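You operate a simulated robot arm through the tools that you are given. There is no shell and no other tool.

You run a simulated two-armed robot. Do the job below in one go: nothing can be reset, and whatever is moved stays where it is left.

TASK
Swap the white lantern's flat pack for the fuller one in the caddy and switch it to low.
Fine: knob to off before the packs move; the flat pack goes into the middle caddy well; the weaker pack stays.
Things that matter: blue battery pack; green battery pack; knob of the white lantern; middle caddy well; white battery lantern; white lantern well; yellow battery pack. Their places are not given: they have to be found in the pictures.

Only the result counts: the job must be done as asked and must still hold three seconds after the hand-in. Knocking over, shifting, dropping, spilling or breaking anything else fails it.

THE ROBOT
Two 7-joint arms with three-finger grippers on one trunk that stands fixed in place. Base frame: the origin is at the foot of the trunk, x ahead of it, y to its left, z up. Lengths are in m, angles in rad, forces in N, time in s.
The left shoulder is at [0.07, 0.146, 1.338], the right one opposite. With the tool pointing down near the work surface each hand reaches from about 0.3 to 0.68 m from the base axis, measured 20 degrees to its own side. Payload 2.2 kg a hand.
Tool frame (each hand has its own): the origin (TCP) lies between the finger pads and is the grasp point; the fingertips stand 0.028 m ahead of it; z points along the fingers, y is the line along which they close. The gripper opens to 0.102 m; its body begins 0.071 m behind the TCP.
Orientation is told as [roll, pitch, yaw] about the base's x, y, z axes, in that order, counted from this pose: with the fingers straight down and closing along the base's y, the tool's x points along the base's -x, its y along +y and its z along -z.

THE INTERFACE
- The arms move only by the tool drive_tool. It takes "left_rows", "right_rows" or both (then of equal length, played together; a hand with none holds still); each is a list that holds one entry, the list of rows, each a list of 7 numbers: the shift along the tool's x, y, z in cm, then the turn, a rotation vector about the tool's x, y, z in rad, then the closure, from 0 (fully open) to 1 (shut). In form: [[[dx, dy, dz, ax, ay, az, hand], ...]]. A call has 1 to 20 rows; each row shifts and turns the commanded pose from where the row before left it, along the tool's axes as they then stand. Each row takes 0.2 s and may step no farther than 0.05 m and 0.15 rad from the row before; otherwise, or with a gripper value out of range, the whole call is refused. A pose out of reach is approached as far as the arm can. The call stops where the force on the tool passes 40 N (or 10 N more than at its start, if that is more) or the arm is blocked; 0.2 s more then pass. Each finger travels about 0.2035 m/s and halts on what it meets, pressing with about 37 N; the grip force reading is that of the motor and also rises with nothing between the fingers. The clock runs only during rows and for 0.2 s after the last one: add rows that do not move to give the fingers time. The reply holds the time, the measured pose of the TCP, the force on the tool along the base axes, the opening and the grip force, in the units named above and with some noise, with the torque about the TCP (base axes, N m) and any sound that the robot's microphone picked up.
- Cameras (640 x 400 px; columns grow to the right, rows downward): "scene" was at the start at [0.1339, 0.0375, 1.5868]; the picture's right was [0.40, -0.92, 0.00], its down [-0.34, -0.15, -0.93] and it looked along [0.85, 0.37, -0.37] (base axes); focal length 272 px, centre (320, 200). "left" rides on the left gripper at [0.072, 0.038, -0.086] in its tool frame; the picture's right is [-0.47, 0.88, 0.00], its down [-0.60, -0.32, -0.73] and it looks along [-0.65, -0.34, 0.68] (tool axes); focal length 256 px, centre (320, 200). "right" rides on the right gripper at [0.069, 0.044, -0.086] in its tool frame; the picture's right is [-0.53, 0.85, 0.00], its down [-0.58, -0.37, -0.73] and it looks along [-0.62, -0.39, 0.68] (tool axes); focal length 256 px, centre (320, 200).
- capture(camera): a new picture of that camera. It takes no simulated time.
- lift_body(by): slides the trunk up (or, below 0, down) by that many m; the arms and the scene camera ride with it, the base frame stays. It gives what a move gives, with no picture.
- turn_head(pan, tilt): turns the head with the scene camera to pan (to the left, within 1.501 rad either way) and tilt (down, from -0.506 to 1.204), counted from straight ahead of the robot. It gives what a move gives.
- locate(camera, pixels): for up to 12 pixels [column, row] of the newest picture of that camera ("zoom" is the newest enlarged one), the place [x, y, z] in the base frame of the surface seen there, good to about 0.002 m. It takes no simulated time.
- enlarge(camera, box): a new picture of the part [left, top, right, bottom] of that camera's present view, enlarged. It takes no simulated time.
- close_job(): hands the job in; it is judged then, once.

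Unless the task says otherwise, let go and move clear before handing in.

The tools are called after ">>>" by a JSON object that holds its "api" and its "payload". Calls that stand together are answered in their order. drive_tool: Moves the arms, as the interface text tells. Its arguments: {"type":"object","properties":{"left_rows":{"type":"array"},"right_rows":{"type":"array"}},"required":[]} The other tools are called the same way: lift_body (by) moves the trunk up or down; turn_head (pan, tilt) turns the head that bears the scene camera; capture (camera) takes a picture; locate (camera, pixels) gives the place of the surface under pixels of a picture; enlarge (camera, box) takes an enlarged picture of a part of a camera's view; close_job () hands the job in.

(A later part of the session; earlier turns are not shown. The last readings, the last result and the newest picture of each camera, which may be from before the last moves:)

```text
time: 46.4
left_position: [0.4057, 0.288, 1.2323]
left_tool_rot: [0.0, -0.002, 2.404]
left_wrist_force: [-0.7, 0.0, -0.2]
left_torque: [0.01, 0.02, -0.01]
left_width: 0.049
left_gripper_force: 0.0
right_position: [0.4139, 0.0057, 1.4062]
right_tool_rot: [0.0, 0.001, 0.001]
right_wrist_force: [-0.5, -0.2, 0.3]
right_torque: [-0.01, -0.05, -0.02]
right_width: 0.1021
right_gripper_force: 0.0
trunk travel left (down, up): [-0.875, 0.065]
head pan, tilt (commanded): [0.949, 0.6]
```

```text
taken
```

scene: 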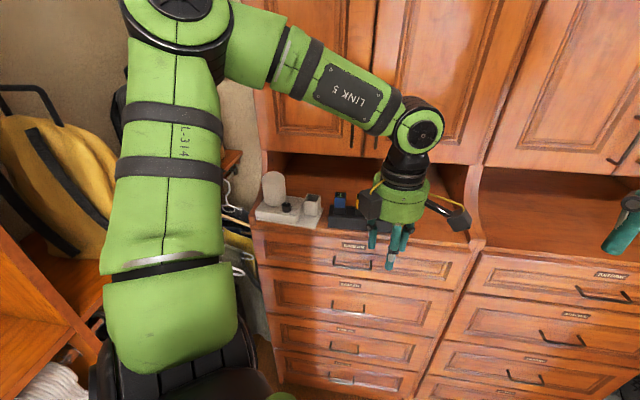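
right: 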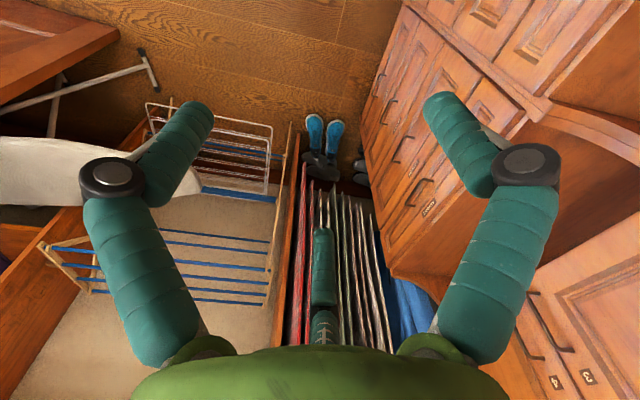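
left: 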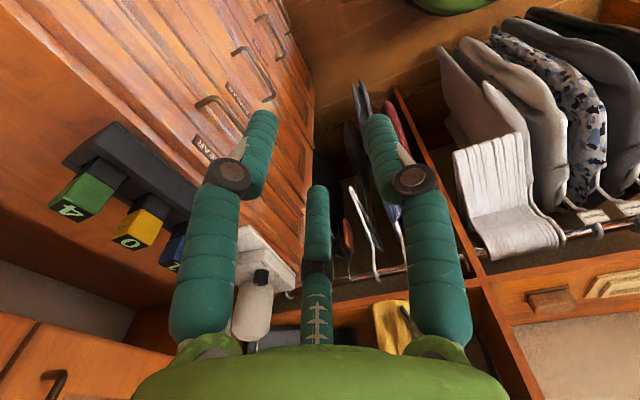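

Yaw 2.404 holds here, and the packs (green at (78,195), yellow (138,225)) are undisturbed. I'll move above the green pack with the thumb at the front.

>>> {"api": "drive_tool", "payload": {"left_rows": [[[0.28, -4.05, -0.1, 0, 0, 0, 0.52], [0.28, -4.05, -0.1, 0, 0, 0, 0.52], [0.28, -4.05, -0.1, 0, 0, 0, 0.52], [0.28, -4.05, -0.1, 0, 0, 0, 0.52], [0.28, -4.05, 0, 0, 0, 0, 0.52], [0.28, -4.04, 0, 0, 0, 0, 0.52], [0, 0, 0, 0, 0, 0, 0.52], [0, 0, 0, 0, 0, 0, 0.52]]]}}

>>> {"api": "capture", "payload": {"camera": "left"}}

>>> {"api": "capture", "payload": {"camera": "scene"}}

```text
time: 48.2
left_position: [0.5796, 0.4551, 1.2371]
left_tool_rot: [0.001, 0.0, 2.401]
left_wrist_force: [0.2, 0.2, 0.4]
left_torque: [-0.01, 0.01, -0.01]
left_width: 0.0488
left_gripper_force: 0.0
right_position: [0.4109, 0.0061, 1.4071]
right_tool_rot: [0.0, -0.001, 0.0]
right_wrist_force: [0.1, 0.1, -0.8]
right_torque: [-0.06, 0.02, 0.0]
right_width: 0.1024
right_gripper_force: 0.1
trunk travel left (down, up): [-0.875, 0.065]
head pan, tilt (commanded): [0.949, 0.6]
```

```text
taken
```

left: 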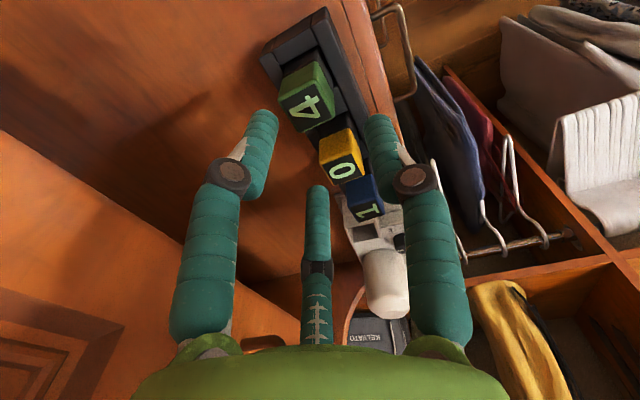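

```text
taken
```

scene: 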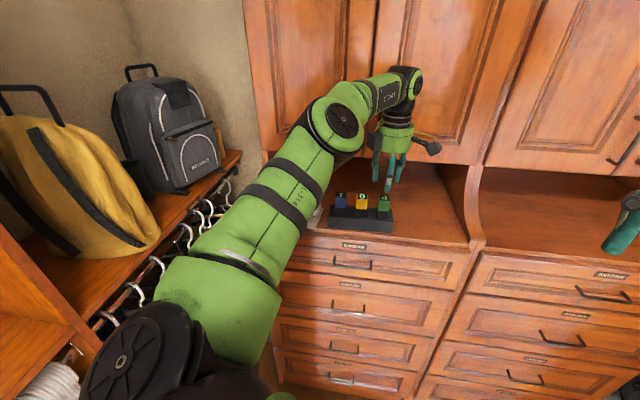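

The hand is above green. I'll zoom in to measure the green pack's position and yaw relative to the hand.

>>> {"api": "enlarge", "payload": {"camera": "left", "box": [250, 50, 370, 150]}}

>>> {"api": "locate", "payload": {"camera": "zoom", "pixels": [[280, 220], [220, 240], [300, 180], [340, 250], [260, 260], [280, 200], [500, 370], [440, 320], [300, 230], [240, 220]]}}

>>> {"api": "enlarge", "payload": {"camera": "scene", "box": [322, 175, 402, 225]}}

```text
4.00 times, centred on (310, 100) of left
```

zoom: 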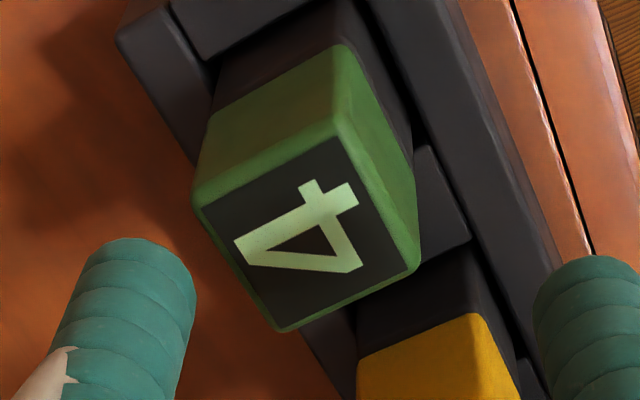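

```text
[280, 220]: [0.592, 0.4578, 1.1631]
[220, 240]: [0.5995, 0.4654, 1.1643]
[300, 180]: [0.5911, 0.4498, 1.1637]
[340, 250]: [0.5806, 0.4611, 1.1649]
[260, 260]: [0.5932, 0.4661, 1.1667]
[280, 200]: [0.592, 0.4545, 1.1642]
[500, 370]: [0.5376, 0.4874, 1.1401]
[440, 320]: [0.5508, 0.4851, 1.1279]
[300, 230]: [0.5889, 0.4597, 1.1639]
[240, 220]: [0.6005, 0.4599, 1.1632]
```

```text
8.00 times, centred on (362, 200) of scene
```

zoom: 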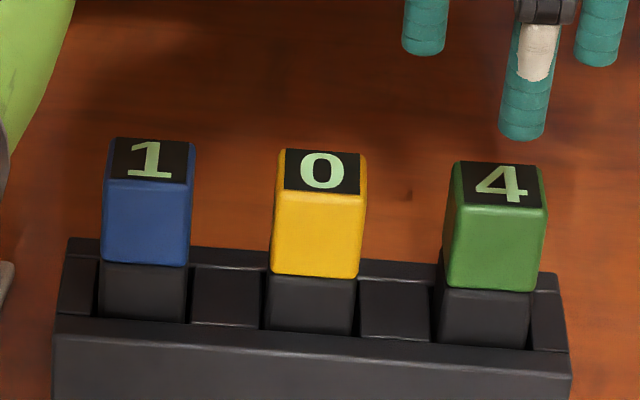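

Green's centre is at tool offset about (+1,−9) mm and its yaw matches the hand. Yellow sits flush between blue and green. I'll shift 1 mm and descend around green.

>>> {"api": "drive_tool", "payload": {"left_rows": [[[0.1, 0, 0, 0, 0, 0, 0.52], [0, 0, 2.0, 0, 0, 0, 0.52], [0, 0, 2.0, 0, 0, 0, 0.52], [0, 0, 2.0, 0, 0, 0, 0.52], [0, 0, 1.3, 0, 0, 0, 0.52], [0, 0, 0, 0, 0, 0, 0.52]]]}}

>>> {"api": "enlarge", "payload": {"camera": "left", "box": [225, 85, 425, 210]}}

>>> {"api": "enlarge", "payload": {"camera": "scene", "box": [322, 175, 402, 225]}}

```text
time: 49.6
left_position: [0.5801, 0.4538, 1.1629]
left_tool_rot: [-0.001, 0.003, 2.401]
left_wrist_force: [-0.3, 0.1, 0.6]
left_torque: [0.01, 0.0, 0.01]
left_width: 0.0488
left_gripper_force: 0.0
right_position: [0.4144, 0.0056, 1.4066]
right_tool_rot: [0.001, 0.0, 0.0]
right_wrist_force: [-1.1, -0.6, -0.9]
right_torque: [0.0, -0.02, 0.02]
right_width: 0.1021
right_gripper_force: 0.0
trunk travel left (down, up): [-0.875, 0.065]
head pan, tilt (commanded): [0.949, 0.6]
```

```text
3.20 times, centred on (325, 148) of left
```

zoom: 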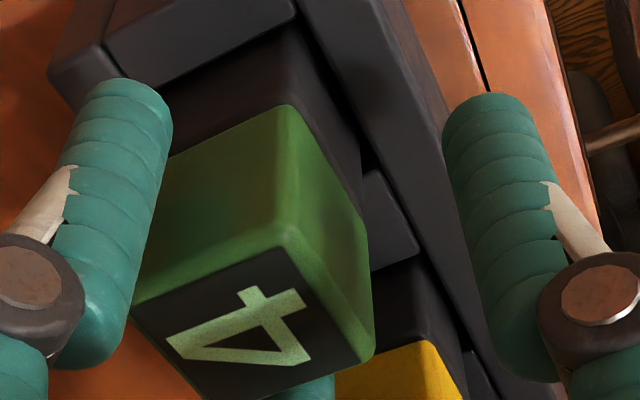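

```text
8.00 times, centred on (362, 200) of scene
```

zoom: 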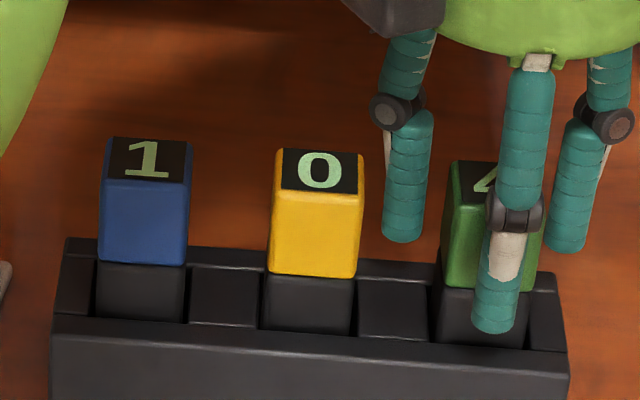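

Green lies between the two clamping fingers with clear gaps on both sides and no contact with yellow. I'll close on it.

>>> {"api": "drive_tool", "payload": {"left_rows": [[[0.05, 0, 0, 0, 0, 0, 0.58], [0, 0, 0, 0, 0, 0, 0.63], [0, 0, 0, 0, 0, 0, 0.68], [0, 0, 0, 0, 0, 0, 1.0], [0, 0, 0, 0, 0, 0, 1.0], [0, 0, 0, 0, 0, 0, 1.0], [0, 0, 0, 0, 0, 0, 1.0]]]}}

>>> {"api": "enlarge", "payload": {"camera": "left", "box": [225, 85, 425, 210]}}

>>> {"api": "enlarge", "payload": {"camera": "scene", "box": [322, 175, 402, 225]}}

```text
time: 51.2
left_position: [0.5818, 0.4539, 1.1636]
left_tool_rot: [-0.002, 0.003, 2.401]
left_wrist_force: [0.1, -0.2, 0.0]
left_torque: [0.02, -0.03, 0.0]
left_width: 0.0349
left_gripper_force: 37.4
right_position: [0.4133, 0.004, 1.4066]
right_tool_rot: [-0.001, 0.001, 0.001]
right_wrist_force: [-0.3, 0.3, 0.4]
right_torque: [0.02, 0.01, 0.0]
right_width: 0.1019
right_gripper_force: 0.0
trunk travel left (down, up): [-0.875, 0.065]
head pan, tilt (commanded): [0.949, 0.6]
```

```text
3.20 times, centred on (325, 148) of left
```

zoom: 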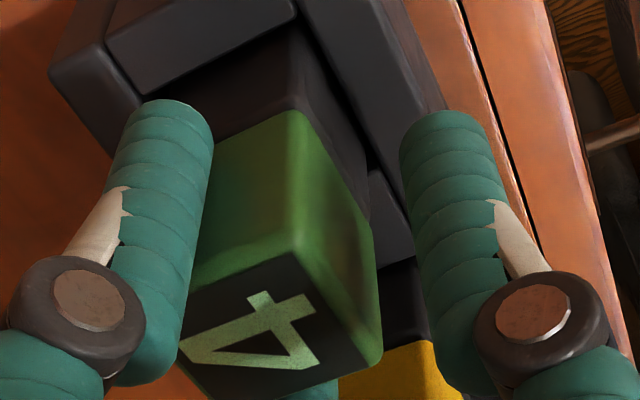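

```text
8.00 times, centred on (362, 200) of scene
```

zoom: 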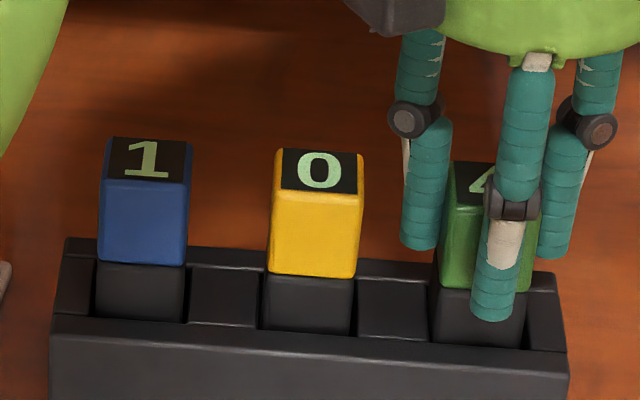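

Green is clamped at 37 N, so I'll lift it straight out of the caddy.

>>> {"api": "drive_tool", "payload": {"left_rows": [[[0, 0, -0.5, 0, 0, 0, 1.0], [0, 0, -1.0, 0, 0, 0, 1.0], [0, 0, -1.5, 0, 0, 0, 1.0], [0, 0, -1.5, 0, 0, 0, 1.0], [0, 0, -1.5, 0, 0, 0, 1.0], [0, 0, -1.5, 0, 0, 0, 1.0], [0, 0, -1.0, 0, 0, 0, 1.0], [0, 0, 0, 0, 0, 0, 1.0]]]}}

>>> {"api": "capture", "payload": {"camera": "left"}}

>>> {"api": "enlarge", "payload": {"camera": "scene", "box": [300, 120, 420, 235]}}

```text
time: 53.0
left_position: [0.5816, 0.4541, 1.2472]
left_tool_rot: [0.001, -0.001, 2.401]
left_wrist_force: [0.5, -0.3, -1.6]
left_torque: [-0.03, 0.0, 0.01]
left_width: 0.035
left_gripper_force: 36.8
right_position: [0.4149, 0.0055, 1.4073]
right_tool_rot: [0.0, -0.001, 0.001]
right_wrist_force: [-0.6, 0.4, -0.3]
right_torque: [0.0, 0.0, 0.01]
right_width: 0.1021
right_gripper_force: 0.1
trunk travel left (down, up): [-0.875, 0.065]
head pan, tilt (commanded): [0.949, 0.6]
```

```text
taken
```

left: 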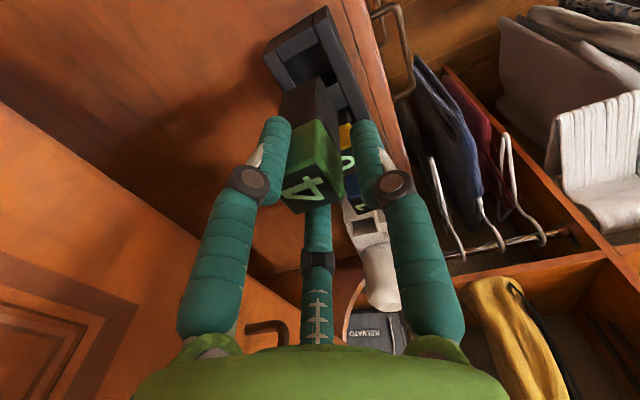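

```text
3.48 times, centred on (360, 178) of scene
```

zoom: 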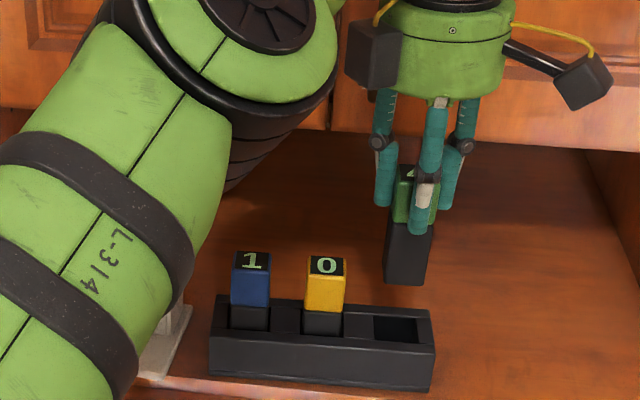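

Green is out, hanging straight with its bottom near z 1.16. I'll carry it around the front of the caddy to a point in front of the lantern and turn to the lantern's yaw.

>>> {"api": "drive_tool", "payload": {"left_rows": [[[0, 1.0, -1.0, 0, 0, 0, 1.0], [0, 2.5, 0, 0, 0, 0, 1.0], [0, 2.5, 0, 0, 0, 0, 1.0], [-3.45, -0.66, 0, 0, 0, 0, 1.0], [-3.45, -0.66, 0, 0, 0, 0, 1.0], [-3.45, -0.65, 0, 0, 0, 0, 1.0], [-3.45, -0.65, 0, 0, 0, 0, 1.0], [-3.44, -0.65, 0, 0, 0, 0, 1.0], [-3.44, -0.65, 0, 0, 0, 0, 1.0], [0, 0, 0, 0, 0, 0.0685, 1.0], [0, 0, 0, 0, 0, 0.0685, 1.0], [0, 0, 0, 0, 0, 0, 1.0]]]}}

>>> {"api": "capture", "payload": {"camera": "left"}}

>>> {"api": "capture", "payload": {"camera": "scene"}}

```text
time: 55.6
left_position: [0.4157, 0.5799, 1.2575]
left_tool_rot: [0.0, -0.001, 2.264]
left_wrist_force: [0.6, -0.1, -1.2]
left_torque: [0.0, 0.0, 0.0]
left_width: 0.0351
left_gripper_force: 37.3
right_position: [0.4127, 0.0064, 1.407]
right_tool_rot: [0.001, -0.002, 0.0]
right_wrist_force: [0.4, -0.3, 0.8]
right_torque: [0.02, 0.01, 0.0]
right_width: 0.1018
right_gripper_force: 0.1
trunk travel left (down, up): [-0.875, 0.065]
head pan, tilt (commanded): [0.949, 0.6]
```

```text
taken
```

left: 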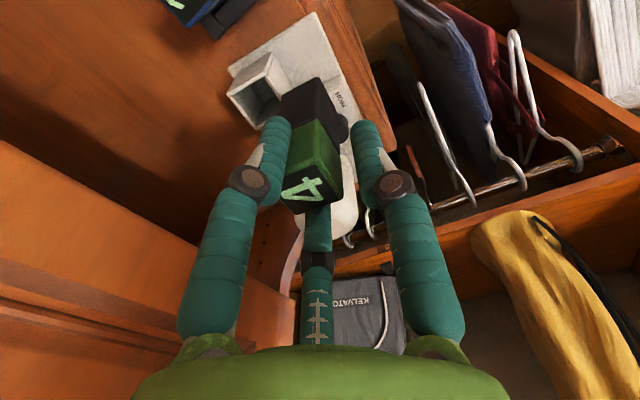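

```text
taken
```

scene: 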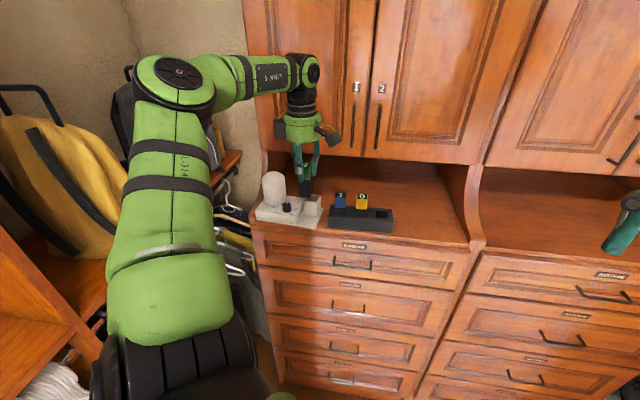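

The pack hangs in front of the lantern, whose open well shows at (257,90) in the left picture. I'll measure the well's rim corners and the pack's bottom.

>>> {"api": "enlarge", "payload": {"camera": "left", "box": [215, 30, 359, 120]}}

>>> {"api": "locate", "payload": {"camera": "zoom", "pixels": [[145, 200], [60, 285], [245, 110], [170, 260], [255, 180], [130, 320], [200, 150], [240, 170], [200, 280], [110, 260], [320, 130], [215, 220]]}}

>>> {"api": "enlarge", "payload": {"camera": "scene", "box": [280, 165, 344, 235]}}

```text
4.44 times, centred on (287, 75) of left
```

zoom: 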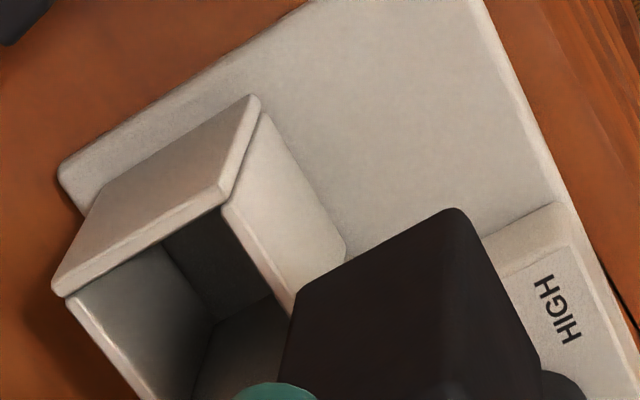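

```text
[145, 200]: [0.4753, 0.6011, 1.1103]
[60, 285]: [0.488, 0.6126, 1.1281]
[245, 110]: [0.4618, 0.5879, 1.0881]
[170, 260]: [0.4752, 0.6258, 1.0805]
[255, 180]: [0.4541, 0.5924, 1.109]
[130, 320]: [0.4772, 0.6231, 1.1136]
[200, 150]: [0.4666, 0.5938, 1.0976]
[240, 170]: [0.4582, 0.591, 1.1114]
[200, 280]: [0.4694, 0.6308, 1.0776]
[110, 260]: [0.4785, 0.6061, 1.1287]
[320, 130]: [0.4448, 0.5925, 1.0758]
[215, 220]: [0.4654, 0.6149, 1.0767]
```

```text
5.71 times, centred on (312, 200) of scene
```

zoom: 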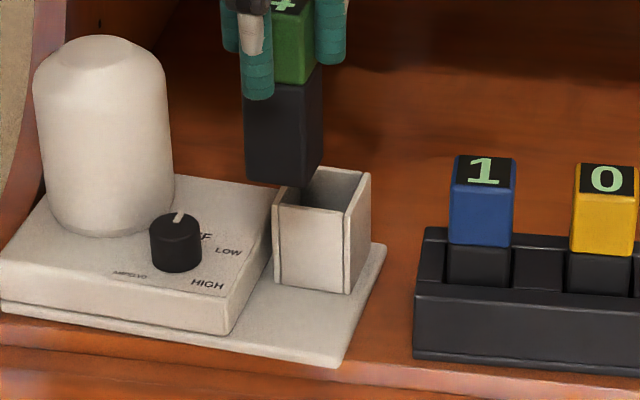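

The lantern well's centre is near (0.461,0.616) with rim z about 1.1285 and floor about 1.078, and the pack hangs at tool offset y of −9 mm. I'll move over the well with the bottom about 2 cm above the rim and re-check.

>>> {"api": "drive_tool", "payload": {"left_rows": [[[0.1, -2.46, 0.5, 0, 0, 0, 1.0], [0.1, -2.46, 0.5, 0, 0, 0, 1.0], [0, 0, 1.0, 0, 0, 0, 1.0], [0, 0, 0, 0, 0, 0, 1.0], [0, 0, 0, 0, 0, 0, 1.0]]]}}

>>> {"api": "enlarge", "payload": {"camera": "left", "box": [235, 40, 379, 130]}}

>>> {"api": "enlarge", "payload": {"camera": "scene", "box": [280, 165, 344, 235]}}

```text
time: 56.8
left_position: [0.457, 0.6095, 1.2371]
left_tool_rot: [0.002, 0.0, 2.265]
left_wrist_force: [0.5, 0.8, -1.4]
left_torque: [-0.03, 0.03, 0.01]
left_width: 0.0348
left_gripper_force: 37.2
right_position: [0.4146, 0.0075, 1.4057]
right_tool_rot: [0.0, 0.0, 0.001]
right_wrist_force: [-0.8, 0.0, 0.5]
right_torque: [0.01, -0.01, -0.03]
right_width: 0.1021
right_gripper_force: 0.2
trunk travel left (down, up): [-0.875, 0.065]
head pan, tilt (commanded): [0.949, 0.6]
```

```text
4.44 times, centred on (307, 85) of left
```

zoom: 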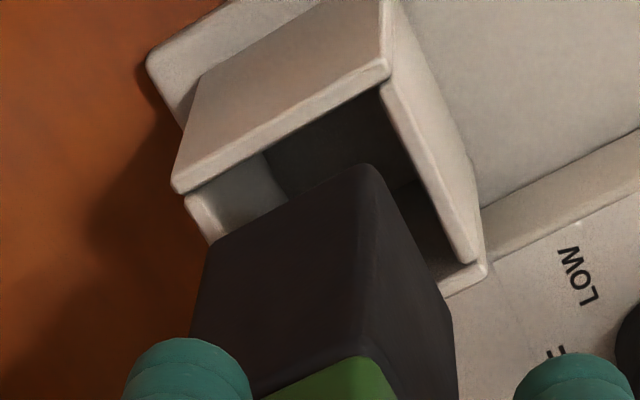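

```text
5.71 times, centred on (312, 200) of scene
```

zoom: 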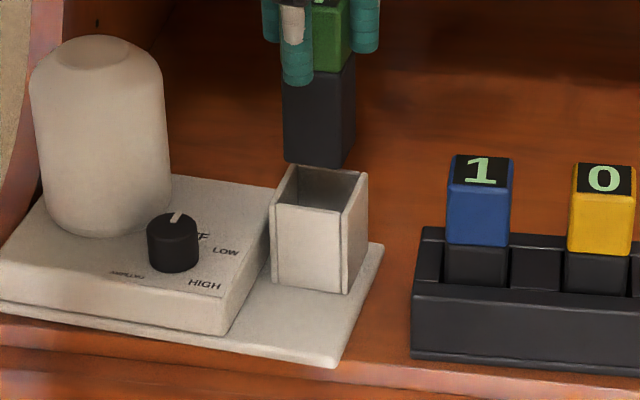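

From the left view, the pack needs about 1.5 mm toward the front and almost nothing sideways. I'll adjust and lower 1.3 cm for a closer check before entering.

>>> {"api": "drive_tool", "payload": {"left_rows": [[[0.05, 0.17, 0, 0, 0, 0, 1.0], [0, 0, 0.7, 0, 0, 0, 1.0], [0, 0, 0.6, 0, 0, 0, 1.0], [0, 0, 0, 0, 0, 0, 1.0], [0, 0, 0, 0, 0, 0, 1.0]]]}}

>>> {"api": "enlarge", "payload": {"camera": "left", "box": [235, 40, 379, 130]}}

>>> {"api": "enlarge", "payload": {"camera": "scene", "box": [292, 175, 332, 215]}}

```text
time: 58.0
left_position: [0.4556, 0.6077, 1.2247]
left_tool_rot: [0.0, 0.002, 2.265]
left_wrist_force: [-0.1, -0.4, -1.1]
left_torque: [-0.02, 0.03, -0.01]
left_width: 0.0349
left_gripper_force: 37.0
right_position: [0.4143, 0.006, 1.4066]
right_tool_rot: [0.0, 0.0, -0.001]
right_wrist_force: [0.8, 0.0, -1.4]
right_torque: [0.0, -0.03, 0.04]
right_width: 0.1019
right_gripper_force: 0.1
trunk travel left (down, up): [-0.875, 0.065]
head pan, tilt (commanded): [0.949, 0.6]
```

```text
4.44 times, centred on (307, 85) of left
```

zoom: 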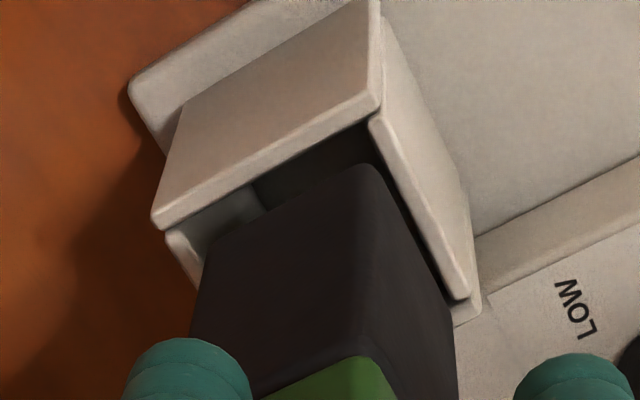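

```text
10.00 times, centred on (312, 195) of scene
```

zoom: 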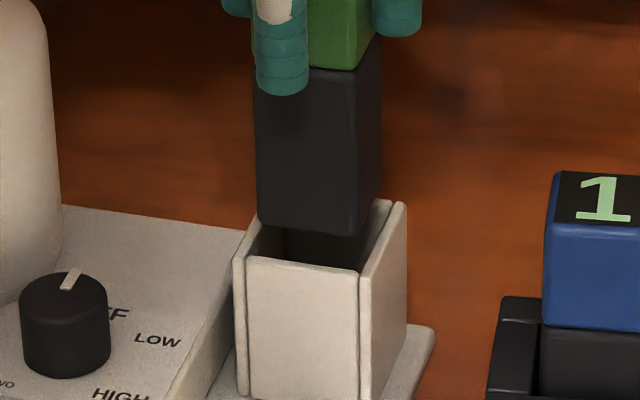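

Both views now agree within about 1 mm. I'll lower 2 cm into the well and watch the force.

>>> {"api": "drive_tool", "payload": {"left_rows": [[[0.03, 0, 0.5, 0, 0, 0, 1.0], [0, 0, 0.5, 0, 0, 0, 1.0], [0, 0, 0.4, 0, 0, 0, 1.0], [0, 0, 0.4, 0, 0, 0, 1.0], [0, 0, 0.2, 0, 0, 0, 1.0], [0, 0, 0, 0, 0, 0, 1.0]]]}}

>>> {"api": "enlarge", "payload": {"camera": "left", "box": [235, 40, 379, 130]}}

>>> {"api": "enlarge", "payload": {"camera": "scene", "box": [292, 175, 332, 215]}}

```text
time: 59.4
left_position: [0.4536, 0.6062, 1.2087]
left_tool_rot: [-0.01, 0.001, 2.265]
left_wrist_force: [2.9, 8.2, 26.5]
left_torque: [0.48, -0.24, 0.1]
left_width: 0.0348
left_gripper_force: 36.7
right_position: [0.4105, 0.003, 1.4077]
right_tool_rot: [0.001, -0.003, -0.001]
right_wrist_force: [0.1, 0.0, 0.1]
right_torque: [-0.04, -0.02, -0.01]
right_width: 0.1022
right_gripper_force: 0.0
trunk travel left (down, up): [-0.875, 0.065]
head pan, tilt (commanded): [0.949, 0.6]
```

```text
4.44 times, centred on (307, 85) of left
```

zoom: 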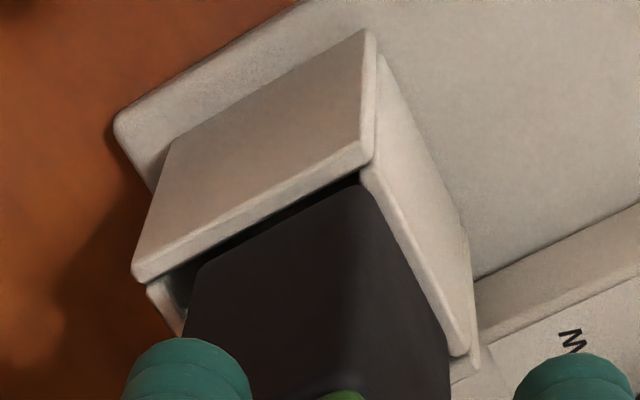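

```text
10.00 times, centred on (312, 195) of scene
```

zoom: 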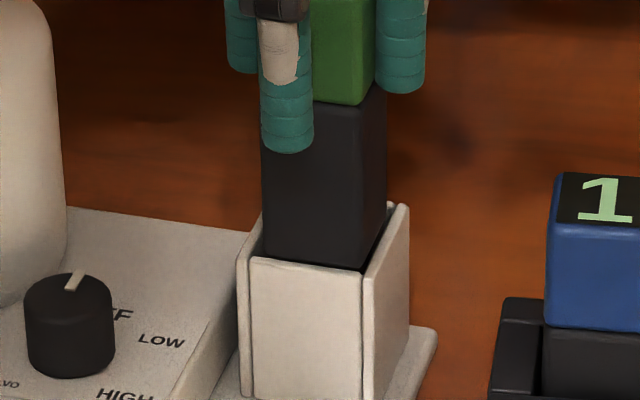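

Force rose to 26 N and the pack slid up about 6 mm in the grip. The force and torque point to its front bottom edge catching the front wall, so I'll back up 1 cm and re-measure.

>>> {"api": "drive_tool", "payload": {"left_rows": [[[0, 0, -0.4, 0, 0, 0, 1.0], [0, 0, -0.4, 0, 0, 0, 1.0], [0, 0, -0.4, 0, 0, 0, 1.0], [0, 0, 0, 0, 0, 0, 1.0], [0, 0, 0, 0, 0, 0, 1.0]]]}}

>>> {"api": "enlarge", "payload": {"camera": "left", "box": [235, 40, 379, 130]}}

>>> {"api": "enlarge", "payload": {"camera": "scene", "box": [292, 175, 332, 215]}}

>>> {"api": "capture", "payload": {"camera": "left"}}

```text
time: 60.6
left_position: [0.4561, 0.6086, 1.2163]
left_tool_rot: [0.003, 0.001, 2.266]
left_wrist_force: [-0.4, 0.0, -1.8]
left_torque: [-0.03, -0.01, -0.01]
left_width: 0.0351
left_gripper_force: 37.4
right_position: [0.4133, 0.0052, 1.4064]
right_tool_rot: [0.0, 0.001, -0.001]
right_wrist_force: [0.2, 0.2, 0.1]
right_torque: [-0.01, -0.01, 0.01]
right_width: 0.1018
right_gripper_force: 0.0
trunk travel left (down, up): [-0.875, 0.065]
head pan, tilt (commanded): [0.949, 0.6]
```

```text
4.44 times, centred on (307, 85) of left
```

zoom: 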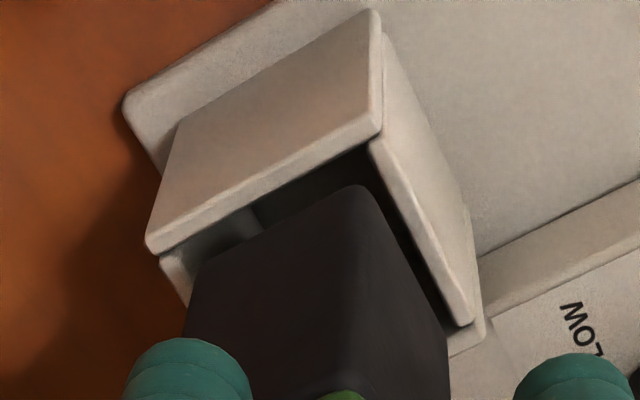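

```text
10.00 times, centred on (312, 195) of scene
```

zoom: 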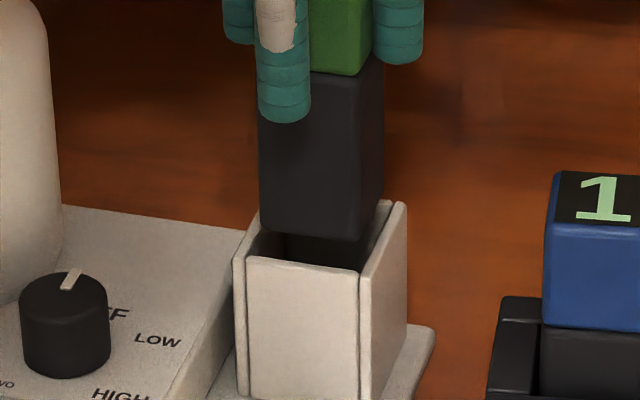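

```text
taken
```

left: 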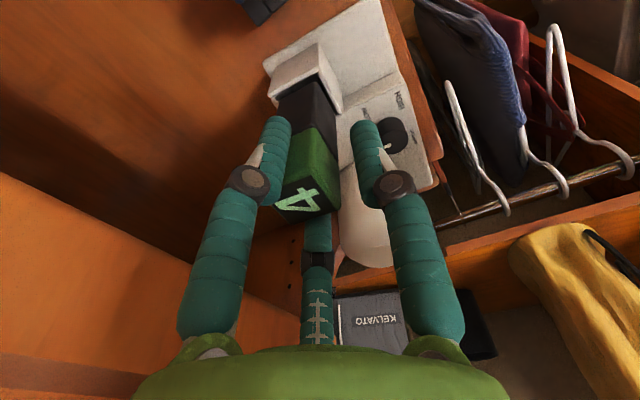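

The pack is now about 1.5 mm further back in the grip, giving roughly 2–3 mm gap at the front wall and balanced side gaps. I'll lower slowly again from here.

>>> {"api": "drive_tool", "payload": {"left_rows": [[[0, 0, 0.4, 0, 0, 0, 1.0], [0, 0, 0.4, 0, 0, 0, 1.0], [0, 0, 0.3, 0, 0, 0, 1.0], [0, 0, 0.2, 0, 0, 0, 1.0], [0, 0, 0, 0, 0, 0, 1.0]]]}}

>>> {"api": "enlarge", "payload": {"camera": "left", "box": [235, 40, 379, 130]}}

>>> {"api": "enlarge", "payload": {"camera": "scene", "box": [292, 175, 332, 215]}}

```text
time: 61.8
left_position: [0.4539, 0.607, 1.2046]
left_tool_rot: [-0.002, 0.0, 2.262]
left_wrist_force: [1.5, 0.9, -1.4]
left_torque: [0.07, -0.1, 0.01]
left_width: 0.035
left_gripper_force: 37.0
right_position: [0.4138, 0.0065, 1.4066]
right_tool_rot: [0.0, -0.002, 0.0]
right_wrist_force: [-0.3, 0.2, -0.8]
right_torque: [0.0, -0.02, -0.01]
right_width: 0.1021
right_gripper_force: 0.0
trunk travel left (down, up): [-0.875, 0.065]
head pan, tilt (commanded): [0.949, 0.6]
```

```text
4.44 times, centred on (307, 85) of left
```

zoom: 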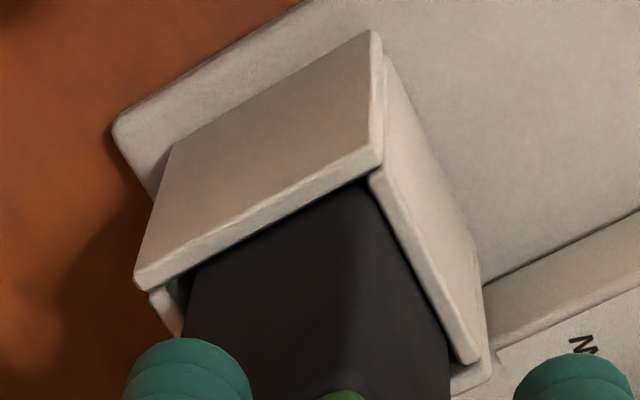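

```text
10.00 times, centred on (312, 195) of scene
```

zoom: 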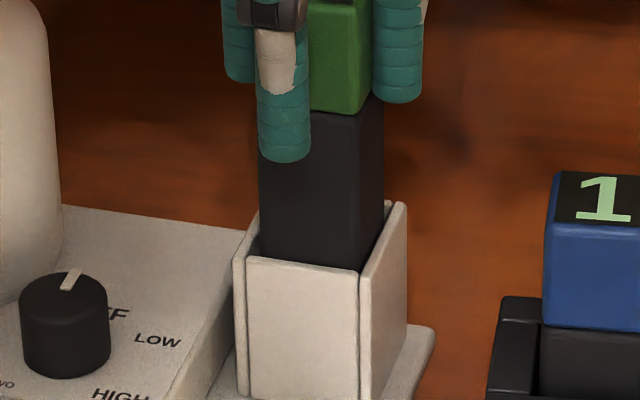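

The pack has entered the well with only about 2 N sideways. I'll ease back 0.8 mm and keep lowering.

>>> {"api": "drive_tool", "payload": {"left_rows": [[[0, -0.08, 0.3, 0, 0, 0, 1.0], [0, 0, 0.7, 0, 0, 0, 1.0], [0, 0, 0.7, 0, 0, 0, 1.0], [0, 0, 0.7, 0, 0, 0, 1.0], [0, 0, 0.6, 0, 0, 0, 1.0], [0, 0, 0.5, 0, 0, 0, 1.0], [0, 0, 0, 0, 0, 0, 1.0]]]}}

>>> {"api": "enlarge", "payload": {"camera": "left", "box": [235, 70, 379, 160]}}

>>> {"api": "enlarge", "payload": {"camera": "scene", "box": [292, 165, 332, 215]}}

```text
time: 63.4
left_position: [0.4559, 0.6064, 1.1688]
left_tool_rot: [0.0, 0.0, 2.267]
left_wrist_force: [0.5, 0.4, -0.8]
left_torque: [0.02, 0.0, -0.02]
left_width: 0.035
left_gripper_force: 37.1
right_position: [0.4127, 0.0059, 1.4071]
right_tool_rot: [-0.002, -0.001, 0.001]
right_wrist_force: [0.2, 0.4, -0.9]
right_torque: [0.0, -0.01, -0.02]
right_width: 0.1023
right_gripper_force: 0.0
trunk travel left (down, up): [-0.875, 0.065]
head pan, tilt (commanded): [0.949, 0.6]
```

```text
4.44 times, centred on (307, 115) of left
```

zoom: 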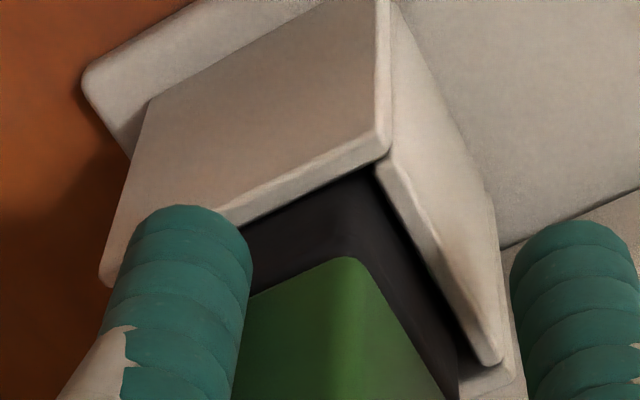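

```text
8.00 times, centred on (312, 190) of scene
```

zoom: 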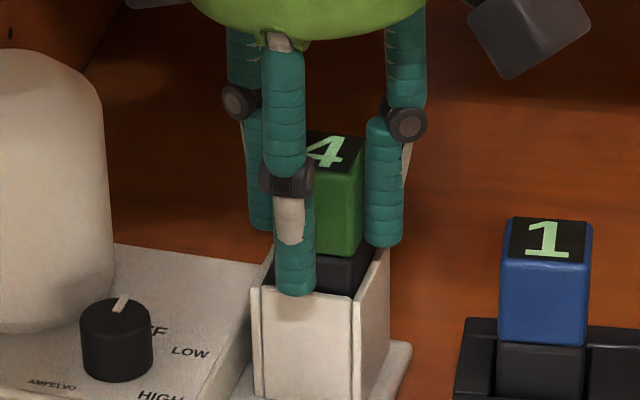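

Force is nearly zero and the pack stands about 9 mm above its seat. I'll lower a further 6 mm, then in small steps.

>>> {"api": "drive_tool", "payload": {"left_rows": [[[0, 0, 0.3, 0, 0, 0, 1.0], [0, 0, 0.2, 0, 0, 0, 1.0], [0, 0, 0.1, 0, 0, 0, 1.0], [0, 0, 0.1, 0, 0, 0, 1.0], [0, 0, 0, 0, 0, 0, 1.0]]]}}

>>> {"api": "enlarge", "payload": {"camera": "scene", "box": [292, 165, 332, 215]}}

```text
time: 64.6
left_position: [0.4548, 0.6078, 1.1623]
left_tool_rot: [0.0, 0.001, 2.264]
left_wrist_force: [-0.3, 0.3, -1.5]
left_torque: [-0.02, 0.0, -0.03]
left_width: 0.0351
left_gripper_force: 36.9
right_position: [0.4135, 0.0062, 1.406]
right_tool_rot: [0.001, 0.0, 0.0]
right_wrist_force: [0.0, 0.6, 0.4]
right_torque: [-0.01, -0.03, -0.03]
right_width: 0.102
right_gripper_force: 0.0
trunk travel left (down, up): [-0.875, 0.065]
head pan, tilt (commanded): [0.949, 0.6]
```

```text
8.00 times, centred on (312, 190) of scene
```

zoom: 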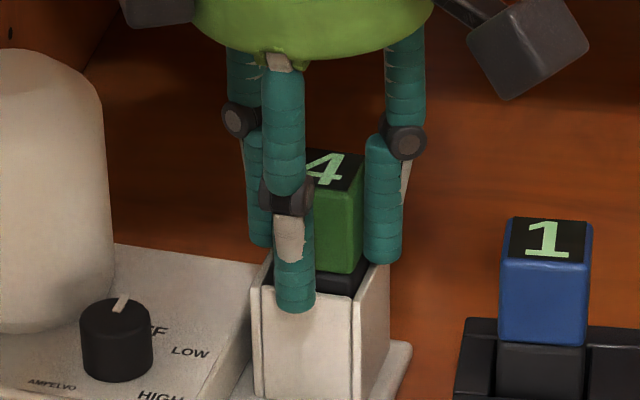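

Still no floor contact, so I'll go down a few more millimetres in small steps.

>>> {"api": "drive_tool", "payload": {"left_rows": [[[0, 0, 0.1, 0, 0, 0, 1.0], [0, 0, 0.1, 0, 0, 0, 1.0], [0, 0, 0, 0, 0, 0, 1.0]]]}}

```text
time: 65.4
left_position: [0.4556, 0.6087, 1.1591]
left_tool_rot: [0.001, -0.001, 2.266]
left_wrist_force: [-1.0, 0.0, -1.2]
left_torque: [0.01, 0.03, 0.0]
left_width: 0.0349
left_gripper_force: 37.0
right_position: [0.4134, 0.0055, 1.4064]
right_tool_rot: [0.001, 0.002, -0.001]
right_wrist_force: [-0.5, -0.1, 0.0]
right_torque: [0.02, 0.01, 0.02]
right_width: 0.1023
right_gripper_force: 0.1
trunk travel left (down, up): [-0.875, 0.065]
head pan, tilt (commanded): [0.949, 0.6]
```

No contact yet at TCP z 1.159, with the fingertips about 3 mm above the rim. I'll measure the green pack's top height against the expected 1.1655.

>>> {"api": "enlarge", "payload": {"camera": "scene", "box": [292, 165, 332, 215]}}

>>> {"api": "locate", "payload": {"camera": "zoom", "pixels": [[350, 175], [345, 165], [335, 180], [350, 185], [540, 235], [545, 245], [300, 330], [375, 290], [290, 290], [320, 300]]}}

>>> {"api": "enlarge", "payload": {"camera": "left", "box": [235, 100, 379, 220]}}

>>> {"api": "locate", "payload": {"camera": "zoom", "pixels": [[300, 330], [320, 340], [280, 340], [330, 300], [340, 320], [300, 350]]}}

```text
8.00 times, centred on (312, 190) of scene
```

zoom: 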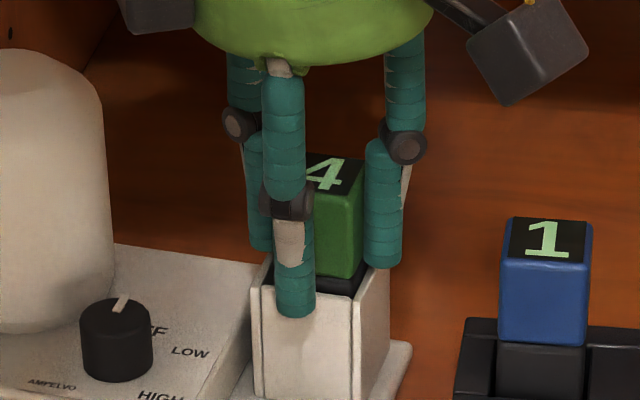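

```text
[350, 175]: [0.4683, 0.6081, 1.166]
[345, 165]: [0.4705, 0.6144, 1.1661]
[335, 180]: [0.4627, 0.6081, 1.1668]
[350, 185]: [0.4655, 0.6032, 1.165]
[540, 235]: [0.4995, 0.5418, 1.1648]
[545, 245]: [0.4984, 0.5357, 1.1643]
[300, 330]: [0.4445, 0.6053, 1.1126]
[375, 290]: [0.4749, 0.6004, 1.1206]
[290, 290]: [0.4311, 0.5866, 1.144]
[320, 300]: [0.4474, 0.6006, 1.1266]
```

```text
3.33 times, centred on (307, 160) of left
```

zoom: 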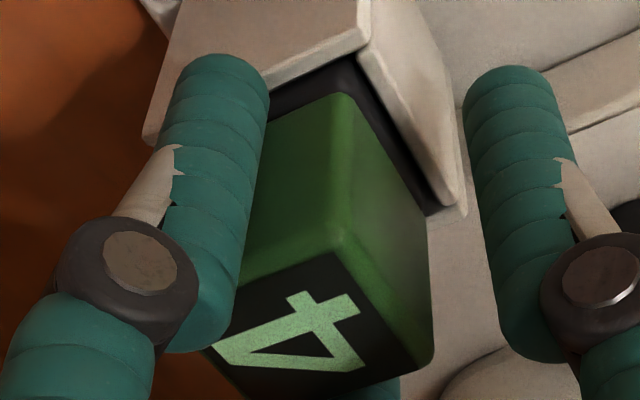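

```text
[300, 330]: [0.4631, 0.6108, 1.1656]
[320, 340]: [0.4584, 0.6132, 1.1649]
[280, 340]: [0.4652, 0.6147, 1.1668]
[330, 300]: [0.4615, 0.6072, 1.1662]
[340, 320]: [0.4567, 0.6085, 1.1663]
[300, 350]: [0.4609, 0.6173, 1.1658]
```

Green's top reads 1.166, matching yellow's original seated height, so it is effectively seated. I'll release and lift straight off.

>>> {"api": "drive_tool", "payload": {"left_rows": [[[0, 0, 0, 0, 0, 0, 0.62], [0, 0, 0, 0, 0, 0, 0.55], [0, 0, 0, 0, 0, 0, 0.5], [0, 0, -1.0, 0, 0, 0, 0.5], [0, 0, -2.0, 0, 0, 0, 0.5], [0, 0, -3.0, 0, 0, 0, 0.5], [0, 0, -2.0, 0, 0, 0, 0.5], [0, 0, 0, 0, 0, 0, 0.5]]]}}

>>> {"api": "capture", "payload": {"camera": "left"}}

>>> {"api": "enlarge", "payload": {"camera": "scene", "box": [280, 165, 344, 235]}}

>>> {"api": "locate", "payload": {"camera": "zoom", "pixels": [[325, 120], [320, 110], [335, 115], [300, 160], [485, 170], [605, 178]]}}

```text
time: 67.2
left_position: [0.4553, 0.6083, 1.239]
left_tool_rot: [0.0, -0.002, 2.265]
left_wrist_force: [-0.6, -1.0, -0.8]
left_torque: [0.05, -0.01, 0.01]
left_width: 0.0511
left_gripper_force: 0.1
right_position: [0.4139, 0.0057, 1.4066]
right_tool_rot: [0.0, 0.0, 0.001]
right_wrist_force: [-0.3, 1.5, -0.6]
right_torque: [0.0, -0.02, 0.0]
right_width: 0.1022
right_gripper_force: 0.0
trunk travel left (down, up): [-0.875, 0.065]
head pan, tilt (commanded): [0.949, 0.6]
```

```text
taken
```

left: 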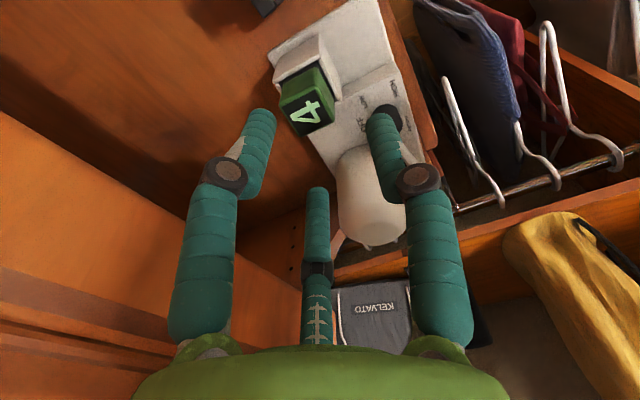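

```text
5.71 times, centred on (312, 200) of scene
```

zoom: 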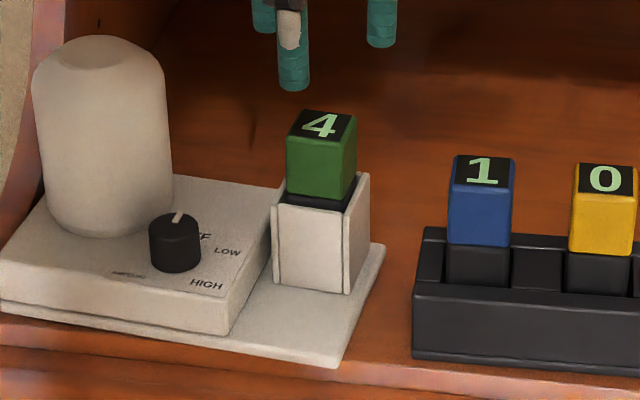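

```text
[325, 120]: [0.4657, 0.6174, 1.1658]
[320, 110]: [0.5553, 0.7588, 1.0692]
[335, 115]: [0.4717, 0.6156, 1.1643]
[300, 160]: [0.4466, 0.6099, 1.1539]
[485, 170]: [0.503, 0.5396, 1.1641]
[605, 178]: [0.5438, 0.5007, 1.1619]
```

Green sits properly in the lantern well (top 1.1655), with yellow in the middle caddy well and blue untouched. Next I'll rotate back and move above the knob to set it to LOW.

>>> {"api": "drive_tool", "payload": {"left_rows": [[[0, 0, -1.0, 0, 0, 0.139, 0.5], [0, 0, 0, 0, 0, 0.139, 0.5], [0, 0, 0, 0, 0, 0.139, 0.5], [0, 0, 0, 0, 0, 0.139, 0.5], [0, 0, 0, 0, 0, 0.139, 0.5], [0, 0, 0, 0, 0, 0.139, 0.5], [-0.82, 3.57, 0, 0, 0, 0, 0.5], [-0.82, 3.56, 0, 0, 0, 0, 0.5], [0, 0, 0, 0, 0, 0, 0.5], [0, 0, 0, 0, 0, 0, 0.5]]]}}

>>> {"api": "capture", "payload": {"camera": "left"}}

>>> {"api": "enlarge", "payload": {"camera": "left", "box": [248, 30, 392, 120]}}

>>> {"api": "enlarge", "payload": {"camera": "scene", "box": [274, 194, 306, 214]}}

```text
time: 69.4
left_position: [0.3879, 0.6322, 1.2479]
left_tool_rot: [0.0, 0.0, 1.431]
left_wrist_force: [-0.7, 0.0, -0.3]
left_torque: [0.0, -0.02, 0.01]
left_width: 0.0509
left_gripper_force: 0.0
right_position: [0.4153, 0.006, 1.4041]
right_tool_rot: [0.002, 0.0, -0.001]
right_wrist_force: [-0.5, -0.8, 0.2]
right_torque: [-0.01, 0.01, -0.02]
right_width: 0.1022
right_gripper_force: 0.1
trunk travel left (down, up): [-0.875, 0.065]
head pan, tilt (commanded): [0.949, 0.6]
```

```text
taken
```

left: 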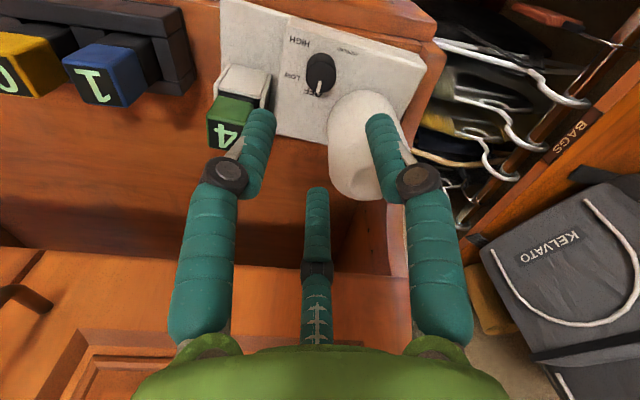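

```text
4.44 times, centred on (320, 75) of left
```

zoom: 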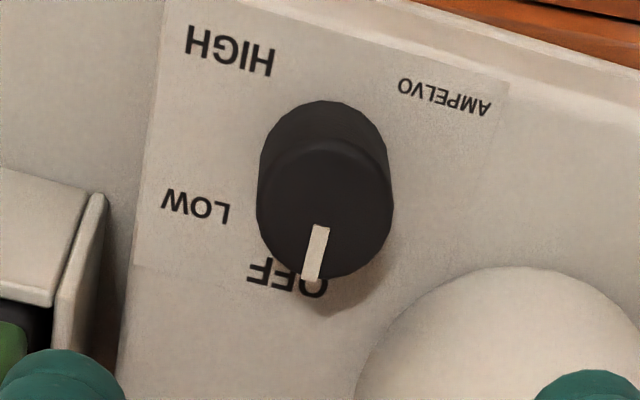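

```text
16.00 times, centred on (290, 204) of scene
```

zoom: 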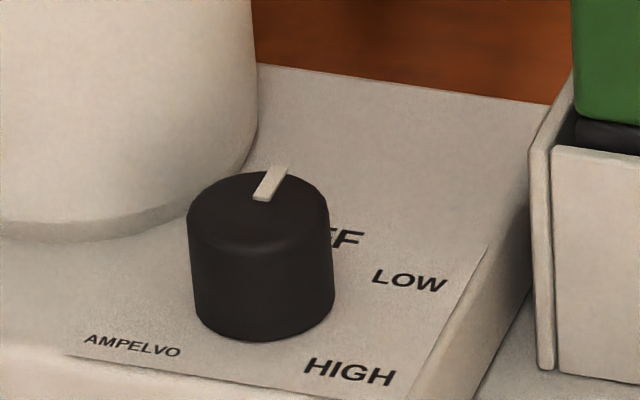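

The mark still points at OFF and the knob axis lies below the TCP to within 2 mm. I'll turn to a mid yaw with the cylinder centred between two fingers, correct the offset, and descend around the knob.

>>> {"api": "drive_tool", "payload": {"left_rows": [[[0, 0, 0, 0, 0, 0.117, 0.45], [0, 0, 0, 0, 0, 0.116, 0.45], [-0.15, 0.15, 0, 0, 0, 0.116, 0.45], [0, 0, 2.5, 0, 0, 0, 0.45], [0, 0, 2.5, 0, 0, 0, 0.45], [0, 0, 2.5, 0, 0, 0, 0.45], [0, 0, 2.0, 0, 0, 0, 0.45], [0, 0, 1.3, 0, 0, 0, 0.45], [0, 0, 0, 0, 0, 0, 0.45]]]}}

>>> {"api": "enlarge", "payload": {"camera": "left", "box": [232, 80, 408, 190]}}

>>> {"api": "enlarge", "payload": {"camera": "scene", "box": [254, 155, 318, 225]}}

```text
time: 71.4
left_position: [0.3851, 0.6353, 1.1422]
left_tool_rot: [0.001, 0.0, 1.083]
left_wrist_force: [0.0, -0.7, 0.5]
left_torque: [-0.02, 0.06, 0.03]
left_width: 0.0559
left_gripper_force: 0.1
right_position: [0.4132, 0.0049, 1.4064]
right_tool_rot: [-0.001, -0.001, 0.001]
right_wrist_force: [-0.6, 0.1, -0.2]
right_torque: [0.0, -0.02, -0.02]
right_width: 0.102
right_gripper_force: 0.1
trunk travel left (down, up): [-0.875, 0.065]
head pan, tilt (commanded): [0.949, 0.6]
```

```text
3.64 times, centred on (320, 135) of left
```

zoom: 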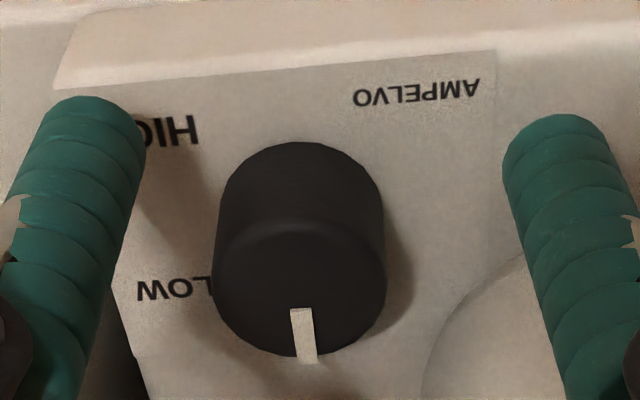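

```text
5.71 times, centred on (286, 190) of scene
```

zoom: 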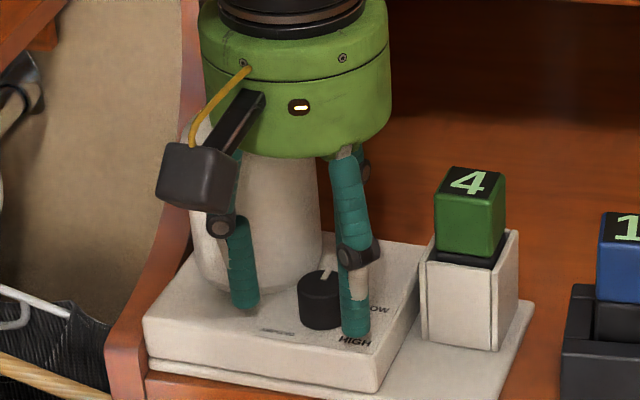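

The knob sits about 3 mm off centre toward the left finger, with gaps of roughly 107 versus 159 px. I'll shift the hand to centre it before gripping.

>>> {"api": "drive_tool", "payload": {"left_rows": [[[0.15, -0.28, 0, 0, 0, 0, 0.45], [0, 0, 0, 0, 0, 0, 0.58], [0, 0, 0, 0, 0, 0, 0.58]]]}}

>>> {"api": "enlarge", "payload": {"camera": "left", "box": [232, 80, 408, 190]}}

>>> {"api": "enlarge", "payload": {"camera": "scene", "box": [254, 155, 318, 225]}}

```text
time: 72.2
left_position: [0.3866, 0.6337, 1.1418]
left_tool_rot: [0.002, 0.0, 1.08]
left_wrist_force: [0.0, -0.4, 0.2]
left_torque: [-0.03, -0.02, 0.01]
left_width: 0.0427
left_gripper_force: 0.0
right_position: [0.4135, 0.0052, 1.4065]
right_tool_rot: [0.001, 0.0, 0.0]
right_wrist_force: [0.5, -0.2, 0.2]
right_torque: [-0.01, 0.06, 0.01]
right_width: 0.1018
right_gripper_force: 0.1
trunk travel left (down, up): [-0.875, 0.065]
head pan, tilt (commanded): [0.949, 0.6]
```

```text
3.64 times, centred on (320, 135) of left
```

zoom: 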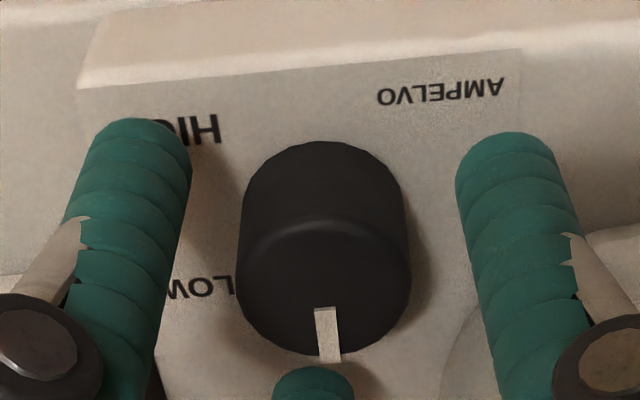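

```text
5.71 times, centred on (286, 190) of scene
```

zoom: 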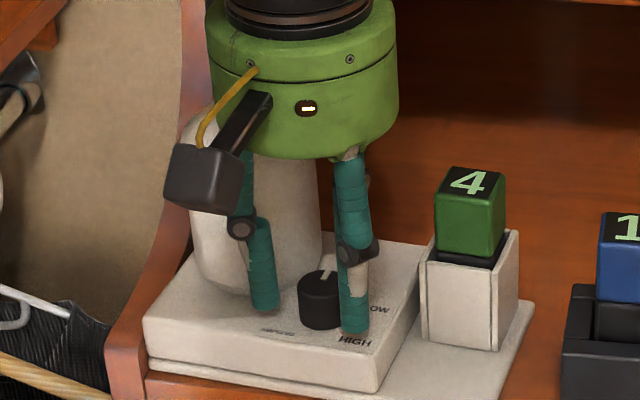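

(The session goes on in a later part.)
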